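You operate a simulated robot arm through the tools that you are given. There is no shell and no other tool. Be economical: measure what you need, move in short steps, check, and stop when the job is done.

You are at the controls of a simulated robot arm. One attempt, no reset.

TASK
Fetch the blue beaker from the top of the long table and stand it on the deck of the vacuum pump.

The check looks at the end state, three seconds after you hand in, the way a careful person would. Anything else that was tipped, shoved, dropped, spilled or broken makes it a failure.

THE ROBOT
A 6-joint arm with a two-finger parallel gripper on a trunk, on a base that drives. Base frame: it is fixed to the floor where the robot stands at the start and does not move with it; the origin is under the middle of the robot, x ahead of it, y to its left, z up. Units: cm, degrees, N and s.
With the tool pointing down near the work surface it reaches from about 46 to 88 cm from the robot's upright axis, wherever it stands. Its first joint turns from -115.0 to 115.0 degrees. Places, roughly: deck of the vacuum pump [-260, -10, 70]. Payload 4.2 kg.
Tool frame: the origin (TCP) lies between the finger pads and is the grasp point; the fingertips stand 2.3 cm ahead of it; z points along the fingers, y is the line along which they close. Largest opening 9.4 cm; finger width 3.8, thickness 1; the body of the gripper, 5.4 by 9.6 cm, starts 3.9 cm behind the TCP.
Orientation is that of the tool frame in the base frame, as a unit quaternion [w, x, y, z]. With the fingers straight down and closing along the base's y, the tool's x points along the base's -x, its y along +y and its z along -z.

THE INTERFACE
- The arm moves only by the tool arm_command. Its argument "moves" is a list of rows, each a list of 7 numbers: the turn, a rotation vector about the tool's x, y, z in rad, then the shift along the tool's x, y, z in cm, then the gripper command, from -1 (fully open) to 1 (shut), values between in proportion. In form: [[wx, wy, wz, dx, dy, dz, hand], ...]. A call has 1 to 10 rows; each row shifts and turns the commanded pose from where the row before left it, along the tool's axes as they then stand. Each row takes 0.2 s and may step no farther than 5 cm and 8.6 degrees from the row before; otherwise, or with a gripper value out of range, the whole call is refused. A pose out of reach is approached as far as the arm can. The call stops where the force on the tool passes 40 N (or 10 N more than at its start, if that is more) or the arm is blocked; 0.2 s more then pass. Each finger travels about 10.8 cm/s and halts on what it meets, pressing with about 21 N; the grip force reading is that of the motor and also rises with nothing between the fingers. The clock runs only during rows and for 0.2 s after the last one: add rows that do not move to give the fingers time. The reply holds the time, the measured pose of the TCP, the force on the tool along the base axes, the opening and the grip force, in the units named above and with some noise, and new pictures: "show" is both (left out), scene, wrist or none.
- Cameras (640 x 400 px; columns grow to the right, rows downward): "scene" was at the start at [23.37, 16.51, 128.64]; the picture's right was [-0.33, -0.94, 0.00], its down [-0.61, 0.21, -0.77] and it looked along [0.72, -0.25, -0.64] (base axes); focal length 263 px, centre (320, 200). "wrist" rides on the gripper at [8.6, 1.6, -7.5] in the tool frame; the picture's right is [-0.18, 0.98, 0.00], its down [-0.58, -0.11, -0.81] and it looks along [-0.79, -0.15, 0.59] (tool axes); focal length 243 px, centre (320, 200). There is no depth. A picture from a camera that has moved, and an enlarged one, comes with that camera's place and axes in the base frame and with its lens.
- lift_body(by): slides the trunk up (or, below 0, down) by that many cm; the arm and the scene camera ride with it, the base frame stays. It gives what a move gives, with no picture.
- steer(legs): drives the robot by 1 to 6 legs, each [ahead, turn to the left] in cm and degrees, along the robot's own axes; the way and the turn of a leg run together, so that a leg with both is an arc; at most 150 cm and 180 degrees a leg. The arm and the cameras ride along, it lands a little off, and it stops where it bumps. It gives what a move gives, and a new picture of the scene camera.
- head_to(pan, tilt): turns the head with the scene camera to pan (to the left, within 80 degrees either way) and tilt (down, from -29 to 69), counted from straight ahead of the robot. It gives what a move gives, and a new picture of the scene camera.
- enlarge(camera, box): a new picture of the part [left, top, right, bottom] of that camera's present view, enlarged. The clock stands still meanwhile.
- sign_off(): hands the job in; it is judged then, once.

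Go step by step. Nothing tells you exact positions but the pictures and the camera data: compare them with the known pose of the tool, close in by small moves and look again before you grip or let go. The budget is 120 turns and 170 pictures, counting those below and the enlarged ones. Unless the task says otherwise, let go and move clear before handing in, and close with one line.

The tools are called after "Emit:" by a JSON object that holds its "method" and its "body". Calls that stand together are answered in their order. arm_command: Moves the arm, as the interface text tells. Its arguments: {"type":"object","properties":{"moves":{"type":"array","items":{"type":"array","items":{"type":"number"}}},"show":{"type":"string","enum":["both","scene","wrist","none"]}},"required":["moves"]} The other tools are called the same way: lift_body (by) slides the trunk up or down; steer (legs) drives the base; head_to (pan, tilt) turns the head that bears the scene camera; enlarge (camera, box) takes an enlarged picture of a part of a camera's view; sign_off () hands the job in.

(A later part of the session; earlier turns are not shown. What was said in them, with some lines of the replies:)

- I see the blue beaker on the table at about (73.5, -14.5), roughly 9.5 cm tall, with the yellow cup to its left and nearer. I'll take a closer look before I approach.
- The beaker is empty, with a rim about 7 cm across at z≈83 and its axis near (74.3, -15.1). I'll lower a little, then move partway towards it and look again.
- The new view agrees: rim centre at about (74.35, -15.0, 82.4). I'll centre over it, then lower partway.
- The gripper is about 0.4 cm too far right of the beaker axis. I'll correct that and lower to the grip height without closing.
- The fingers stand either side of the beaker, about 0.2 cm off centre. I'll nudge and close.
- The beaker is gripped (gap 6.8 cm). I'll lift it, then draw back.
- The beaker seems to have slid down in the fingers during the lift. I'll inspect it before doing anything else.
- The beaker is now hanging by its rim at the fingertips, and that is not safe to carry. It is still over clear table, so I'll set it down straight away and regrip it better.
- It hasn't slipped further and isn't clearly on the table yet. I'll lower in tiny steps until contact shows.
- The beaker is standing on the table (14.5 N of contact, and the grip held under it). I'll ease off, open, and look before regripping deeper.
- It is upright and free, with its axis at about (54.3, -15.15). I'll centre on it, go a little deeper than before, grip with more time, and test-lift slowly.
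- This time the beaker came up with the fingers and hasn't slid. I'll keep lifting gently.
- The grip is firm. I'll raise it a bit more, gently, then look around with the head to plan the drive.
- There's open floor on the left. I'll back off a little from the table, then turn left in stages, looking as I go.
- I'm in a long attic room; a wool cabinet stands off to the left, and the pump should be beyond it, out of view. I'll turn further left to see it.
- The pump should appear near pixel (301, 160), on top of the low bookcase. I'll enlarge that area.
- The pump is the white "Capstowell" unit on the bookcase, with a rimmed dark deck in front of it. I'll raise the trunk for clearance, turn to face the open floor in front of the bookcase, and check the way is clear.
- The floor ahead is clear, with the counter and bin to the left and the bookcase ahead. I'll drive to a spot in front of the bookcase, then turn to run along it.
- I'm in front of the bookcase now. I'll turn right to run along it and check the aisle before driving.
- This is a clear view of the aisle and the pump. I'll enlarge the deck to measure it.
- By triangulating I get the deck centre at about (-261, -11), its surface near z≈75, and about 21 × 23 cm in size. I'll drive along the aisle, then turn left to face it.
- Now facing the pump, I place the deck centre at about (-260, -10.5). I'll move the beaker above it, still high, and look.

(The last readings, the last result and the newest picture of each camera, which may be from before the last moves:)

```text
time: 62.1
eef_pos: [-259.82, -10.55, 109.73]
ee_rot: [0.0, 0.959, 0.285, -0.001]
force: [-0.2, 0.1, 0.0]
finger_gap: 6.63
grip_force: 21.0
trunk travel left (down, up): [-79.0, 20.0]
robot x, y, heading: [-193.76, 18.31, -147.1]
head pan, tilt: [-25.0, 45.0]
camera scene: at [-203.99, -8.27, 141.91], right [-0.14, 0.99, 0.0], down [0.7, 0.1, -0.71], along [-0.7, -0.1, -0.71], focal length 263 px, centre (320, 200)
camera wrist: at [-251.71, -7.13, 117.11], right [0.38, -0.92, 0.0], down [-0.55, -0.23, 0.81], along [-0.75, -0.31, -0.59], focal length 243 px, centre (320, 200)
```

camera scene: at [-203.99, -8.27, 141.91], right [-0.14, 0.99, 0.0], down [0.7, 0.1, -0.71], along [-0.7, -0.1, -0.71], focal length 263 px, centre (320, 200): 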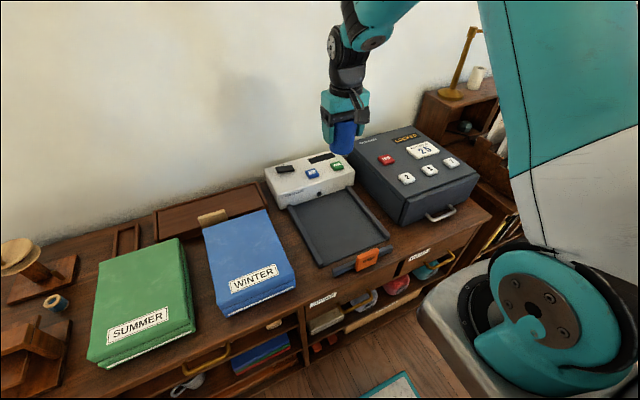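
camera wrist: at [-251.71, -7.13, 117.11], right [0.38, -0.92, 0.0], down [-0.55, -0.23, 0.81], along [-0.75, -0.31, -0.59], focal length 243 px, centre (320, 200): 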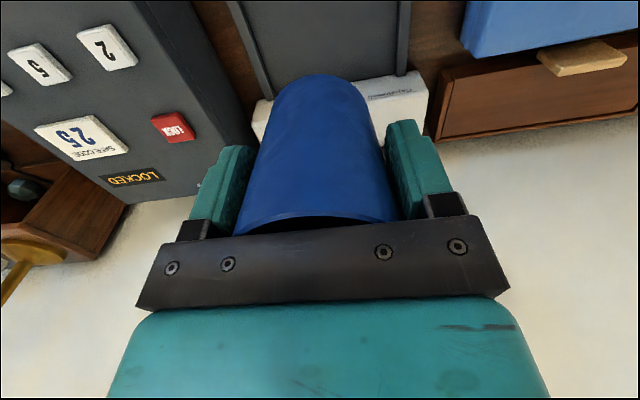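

The beaker is above the deck and aligned. I'll lower most of the way and check again.

Emit:
{"method": "arm_command", "body": {"moves": [[0, 0, 0, 0, 0, 1.5, 1], [0, 0, 0, 0, 0, 3, 1], [0, 0, 0, 0, 0, 3.5, 1], [0, 0, 0, 0, 0, 3.5, 1], [0, 0, 0, 0, 0, 3.5, 1], [0, 0, 0, 0, 0, 3.5, 1], [0, 0, 0, 0, 0, 2.5, 1], [0, 0, 0, 0, 0, 1.2, 1], [0, 0, 0, 0, 0, 0, 1]]}}

Emit:
{"method": "enlarge", "body": {"camera": "scene", "box": [260, 130, 420, 270]}}

```text
time: 64.1
eef_pos: [-259.62, -10.42, 87.2]
ee_rot: [0.001, 0.959, 0.283, 0.001]
force: [0.3, 0.2, -0.9]
finger_gap: 6.64
grip_force: 21.6
trunk travel left (down, up): [-79.0, 20.0]
robot x, y, heading: [-193.97, 17.86, -146.9]
head pan, tilt: [-25.0, 45.0]
camera scene: at [-203.98, -8.27, 141.91], right [-0.14, 0.99, 0.0], down [0.7, 0.1, -0.71], along [-0.7, -0.1, -0.71], focal length 263 px, centre (320, 200)
camera wrist: at [-251.67, -7.15, 94.68], right [0.38, -0.92, 0.0], down [-0.55, -0.22, 0.81], along [-0.75, -0.31, -0.59], focal length 243 px, centre (320, 200)
```

scene: 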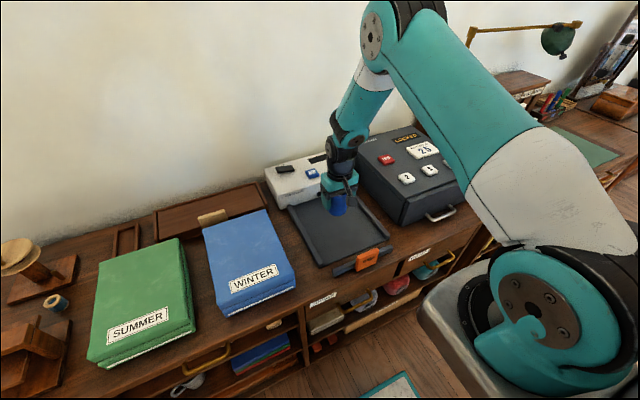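
wrist: 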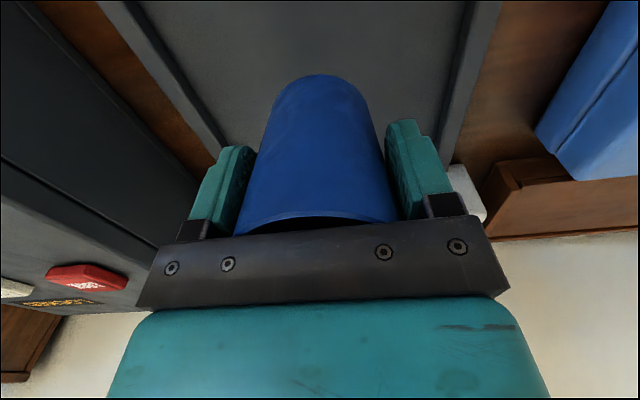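

```text
2.86 times, centred on (340, 200) of scene
camera zoom: at [-203.98, -8.27, 141.91], right [-0.14, 0.99, 0.0], down [0.7, 0.1, -0.71], along [-0.7, -0.1, -0.71], focal length 752 px, centre (263, 200)
```

zoom: 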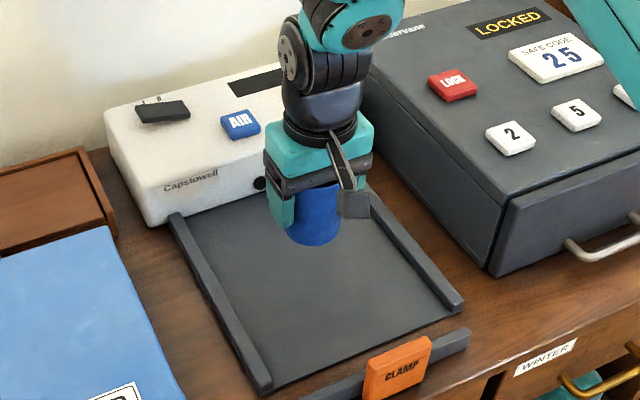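

It is centred over the deck with room on every side. I'll descend slowly until contact.

Emit:
{"method": "arm_command", "body": {"moves": [[0, 0, 0, 0, 0, 1.5, 1], [0, 0, 0, 0, 0, 1.5, 1], [0, 0, 0, 0, 0, 1.2, 1], [0, 0, 0, 0, 0, 0.8, 1], [0, 0, 0, 0, 0, 0.4, 1], [0, 0, 0, 0, 0, 0, 1]], "show": "wrist"}}

Emit:
{"method": "enlarge", "body": {"camera": "scene", "box": [260, 130, 420, 270]}}

```text
time: 65.5
eef_pos: [-259.79, -10.33, 82.13]
ee_rot: [0.0, 0.959, 0.283, 0.0]
force: [0.3, 0.1, -0.6]
finger_gap: 6.63
grip_force: 21.0
trunk travel left (down, up): [-79.0, 20.0]
robot x, y, heading: [-193.62, 17.39, -147.0]
head pan, tilt: [-25.0, 45.0]
camera wrist: at [-251.67, -6.99, 89.54], right [0.38, -0.93, 0.0], down [-0.55, -0.22, 0.81], along [-0.75, -0.31, -0.59], focal length 243 px, centre (320, 200)
```

wrist: 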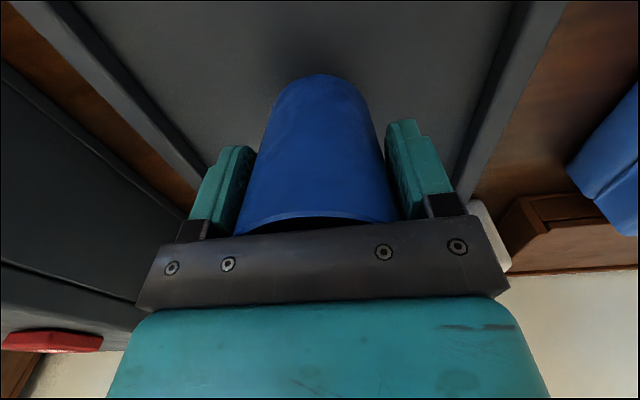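

```text
2.86 times, centred on (340, 200) of scene
camera zoom: at [-203.99, -8.27, 141.91], right [-0.14, 0.99, 0.0], down [0.7, 0.1, -0.71], along [-0.7, -0.1, -0.71], focal length 752 px, centre (263, 200)
```

zoom: 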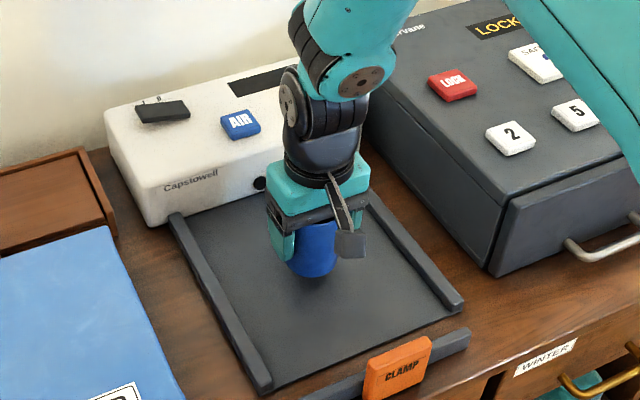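

Not touching yet. I'll continue in small steps.

Emit:
{"method": "arm_command", "body": {"moves": [[0, 0, 0, 0, 0, 0.4, 1], [0, 0, 0, 0, 0, 0.4, 1], [0, 0, 0, 0, 0, 0.4, 1], [0, 0, 0, 0, 0, 0, 1]], "show": "none"}}

```text
time: 66.5
eef_pos: [-259.76, -10.49, 80.84]
ee_rot: [0.001, 0.959, 0.283, -0.001]
force: [0.3, -0.3, -0.3]
finger_gap: 6.62
grip_force: 21.4
trunk travel left (down, up): [-79.0, 20.0]
robot x, y, heading: [-194.12, 17.79, -146.9]
head pan, tilt: [-25.0, 45.0]
```

Emit:
{"method": "arm_command", "body": {"moves": [[0, 0, 0, 0, 0, 0.3, 1], [0, 0, 0, 0, 0, 0, 1]], "show": "none"}}

Emit:
{"method": "enlarge", "body": {"camera": "wrist", "box": [220, 20, 420, 145]}}

```text
time: 67.1
eef_pos: [-259.8, -10.43, 80.55]
ee_rot: [-0.001, 0.959, 0.283, 0.0]
force: [-0.8, -0.2, 0.6]
finger_gap: 6.62
grip_force: 20.8
trunk travel left (down, up): [-79.0, 20.0]
robot x, y, heading: [-193.82, 18.01, -146.9]
head pan, tilt: [-25.0, 45.0]
```

```text
3.20 times, centred on (320, 82) of wrist
camera zoom: at [-251.66, -7.04, 88.01], right [0.38, -0.92, 0.0], down [-0.55, -0.22, 0.81], along [-0.75, -0.31, -0.59], focal length 776 px, centre (320, 576)
```

zoom: 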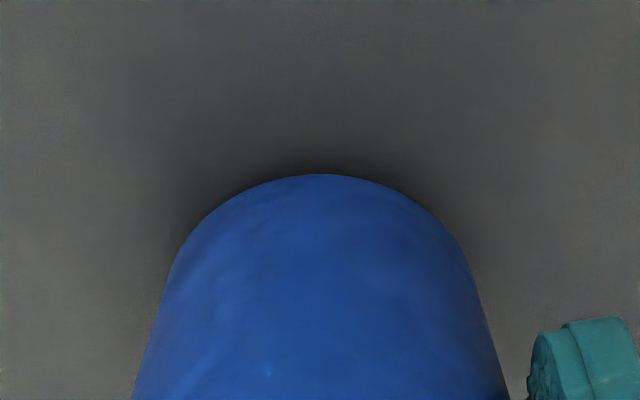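

Nearly touching: the shadow is closing around the base. I'll continue in finer steps.

Emit:
{"method": "arm_command", "body": {"moves": [[0, 0, 0, 0, 0, 0.25, 1], [0, 0, 0, 0, 0, 0, 1]], "show": "none"}}

Emit:
{"method": "arm_command", "body": {"moves": [[0, 0, 0, 0, 0, 0.25, 1], [0, 0, 0, 0, 0, 0, 1]], "show": "none"}}

```text
time: 67.7
eef_pos: [-259.68, -10.28, 80.3]
ee_rot: [-0.001, 0.959, 0.283, 0.0]
force: [0.4, 0.5, -0.8]
finger_gap: 6.64
grip_force: 20.4
trunk travel left (down, up): [-79.0, 20.0]
robot x, y, heading: [-193.75, 17.62, -147.0]
head pan, tilt: [-25.0, 45.0]
```

```text
time: 68.3
eef_pos: [-259.58, -10.31, 80.01]
ee_rot: [-0.001, 0.959, 0.285, 0.0]
force: [0.0, 0.2, -1.6]
finger_gap: 6.62
grip_force: 20.9
trunk travel left (down, up): [-79.0, 20.0]
robot x, y, heading: [-193.83, 17.65, -146.9]
head pan, tilt: [-25.0, 45.0]
```

Emit:
{"method": "arm_command", "body": {"moves": [[0, 0, 0, 0, 0, 0.3, 1], [0, 0, 0, 0, 0, 0, 1]], "show": "none"}}

Emit:
{"method": "arm_command", "body": {"moves": [[0, 0, 0, 0, 0, 0.3, 1], [0, 0, 0, 0, 0, 0, 1]], "show": "none"}}

Emit:
{"method": "enlarge", "body": {"camera": "wrist", "box": [220, 20, 420, 145]}}

```text
time: 68.9
eef_pos: [-259.65, -10.37, 79.88]
ee_rot: [0.0, 0.959, 0.282, 0.0]
force: [0.6, 1.1, -0.5]
finger_gap: 6.63
grip_force: 20.2
trunk travel left (down, up): [-79.0, 20.0]
robot x, y, heading: [-193.65, 17.56, -147.1]
head pan, tilt: [-25.0, 45.0]
```

```text
time: 69.5
eef_pos: [-259.65, -10.4, 79.65]
ee_rot: [0.001, 0.959, 0.284, -0.001]
force: [0.1, -1.3, 14.6]
finger_gap: 6.62
grip_force: 21.2
trunk travel left (down, up): [-79.0, 20.0]
robot x, y, heading: [-193.82, 17.58, -147.3]
head pan, tilt: [-25.0, 45.0]
```

```text
3.20 times, centred on (320, 82) of wrist
camera zoom: at [-251.6, -7.0, 87.05], right [0.38, -0.92, 0.0], down [-0.55, -0.22, 0.81], along [-0.75, -0.31, -0.59], focal length 776 px, centre (320, 576)
```

zoom: 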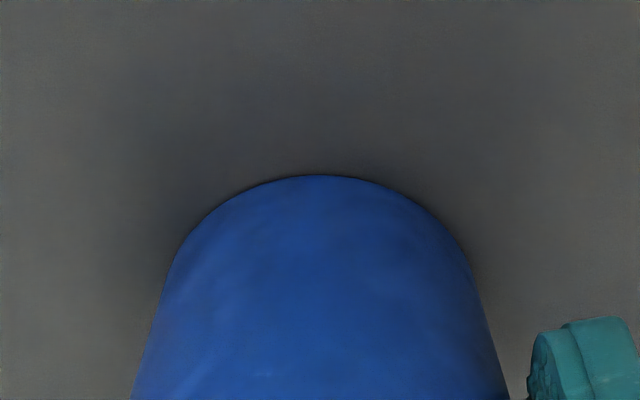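

The beaker has touched the deck (14.6 N). I'll ease off slightly and open the fingers gently.

Emit:
{"method": "arm_command", "body": {"moves": [[0, 0, 0, 0, 0, -0.25, 1], [0, 0, 0, 0, 0, 0, 0.2], [0, 0, 0, 0, 0, 0, -0.2], [0, 0, 0, 0, 0, 0, -0.6], [0, 0, 0, 0, 0, 0, -1], [0, 0, 0, 0, 0, 0, -1]]}}

```text
time: 70.9
eef_pos: [-259.63, -10.24, 79.71]
ee_rot: [0.001, 0.959, 0.283, 0.0]
force: [0.5, -0.1, 0.4]
finger_gap: 9.41
grip_force: 0.1
trunk travel left (down, up): [-79.0, 20.0]
robot x, y, heading: [-193.71, 17.99, -147.2]
head pan, tilt: [-25.0, 45.0]
camera scene: at [-203.98, -8.27, 141.91], right [-0.14, 0.99, 0.0], down [0.7, 0.1, -0.71], along [-0.7, -0.1, -0.71], focal length 263 px, centre (320, 200)
camera wrist: at [-251.58, -6.96, 87.21], right [0.38, -0.93, 0.0], down [-0.55, -0.22, 0.81], along [-0.75, -0.31, -0.59], focal length 243 px, centre (320, 200)
```

scene: 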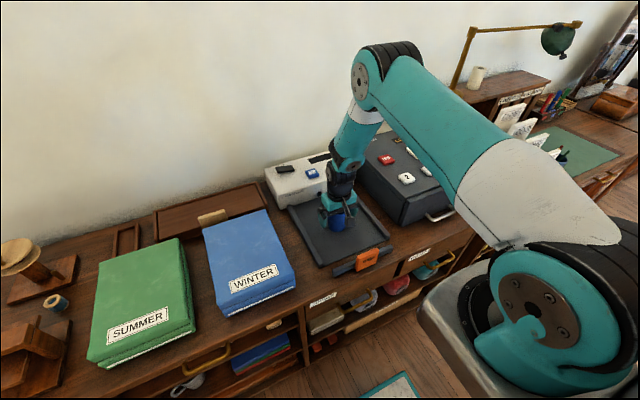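
wrist: 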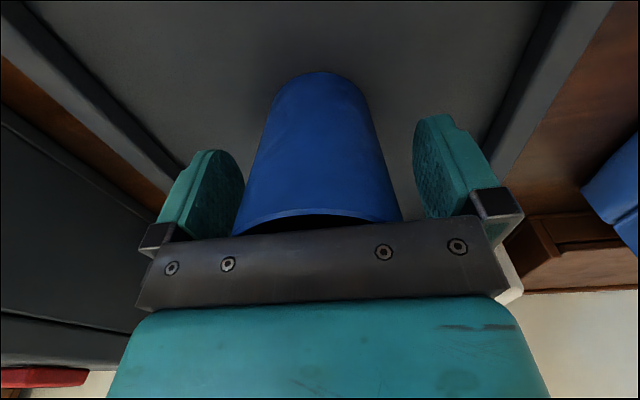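

It is released and upright. I'll lift straight up slowly.

Emit:
{"method": "arm_command", "body": {"moves": [[0, 0, 0, 0, 0, -0.5, -1], [0, 0, 0, 0, 0, -1, -1], [0, 0, 0, 0, 0, -1.5, -1], [0, 0, 0, 0, 0, -2, -1], [0, 0, 0, 0, 0, -3, -1], [0, 0, 0, 0, 0, -4, -1], [0, 0, 0, 0, 0, -4, -1], [0, 0, 0, 0, 0, -4, -1], [0, 0, 0, 4, 0, -3, -1], [0, 0, 0, 5, 0, 0, -1]]}}

Emit:
{"method": "enlarge", "body": {"camera": "scene", "box": [260, 130, 420, 270]}}

```text
time: 73.1
eef_pos: [-252.18, -5.4, 102.85]
ee_rot: [0.0, 0.959, 0.284, 0.0]
force: [-0.4, -1.2, 0.5]
finger_gap: 9.37
grip_force: 0.1
trunk travel left (down, up): [-79.0, 20.0]
robot x, y, heading: [-193.66, 17.45, -147.0]
head pan, tilt: [-25.0, 45.0]
camera scene: at [-204.04, -8.31, 141.89], right [-0.14, 0.99, 0.0], down [0.7, 0.1, -0.71], along [-0.7, -0.1, -0.71], focal length 263 px, centre (320, 200)
camera wrist: at [-243.95, -1.95, 110.13], right [0.38, -0.93, 0.0], down [-0.55, -0.22, 0.81], along [-0.75, -0.31, -0.59], focal length 243 px, centre (320, 200)
```

scene: 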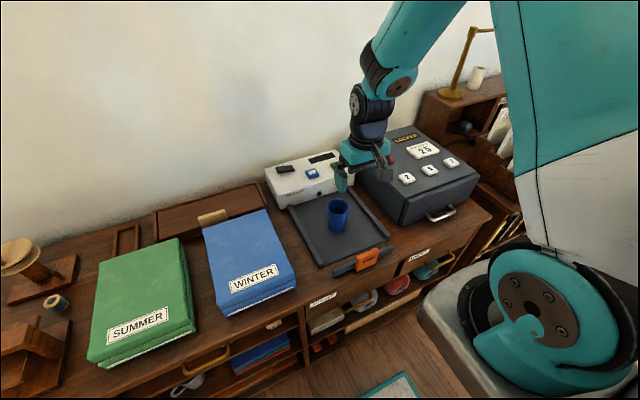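
wrist: 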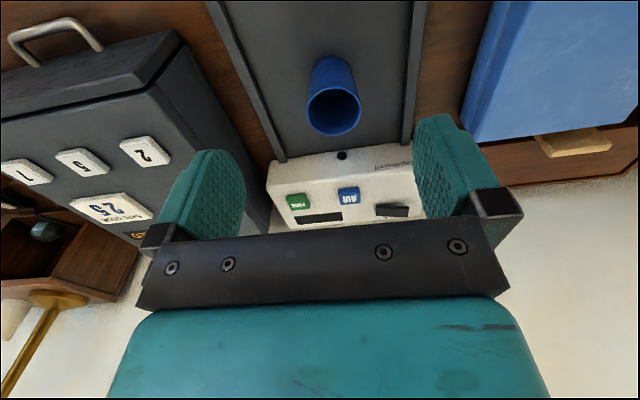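

```text
2.86 times, centred on (340, 200) of scene
camera zoom: at [-204.04, -8.31, 141.89], right [-0.14, 0.99, 0.0], down [0.7, 0.1, -0.71], along [-0.7, -0.1, -0.71], focal length 752 px, centre (263, 200)
```

zoom: 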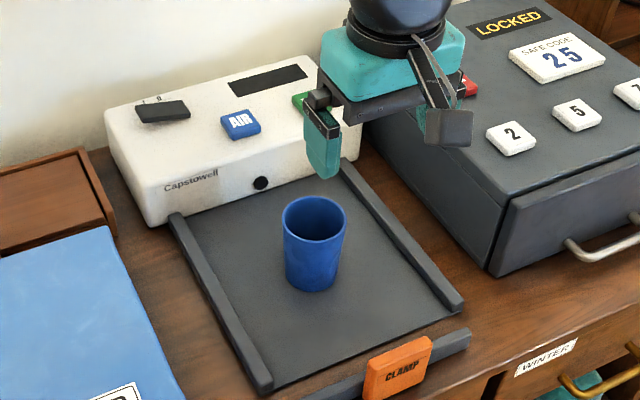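

The beaker stands upright near the middle of the pump's deck, the gripper is clear and nothing else was disturbed. I'm handing in.

Emit:
{"method": "sign_off", "body": {}}

```text
The job is handed in.
```

The blue beaker stands upright near the middle of the vacuum pump's deck, the gripper is open and clear of it, and the pictures show nothing else disturbed; it slid in the fingers on the first lift, so I set it back on the table and regripped it.
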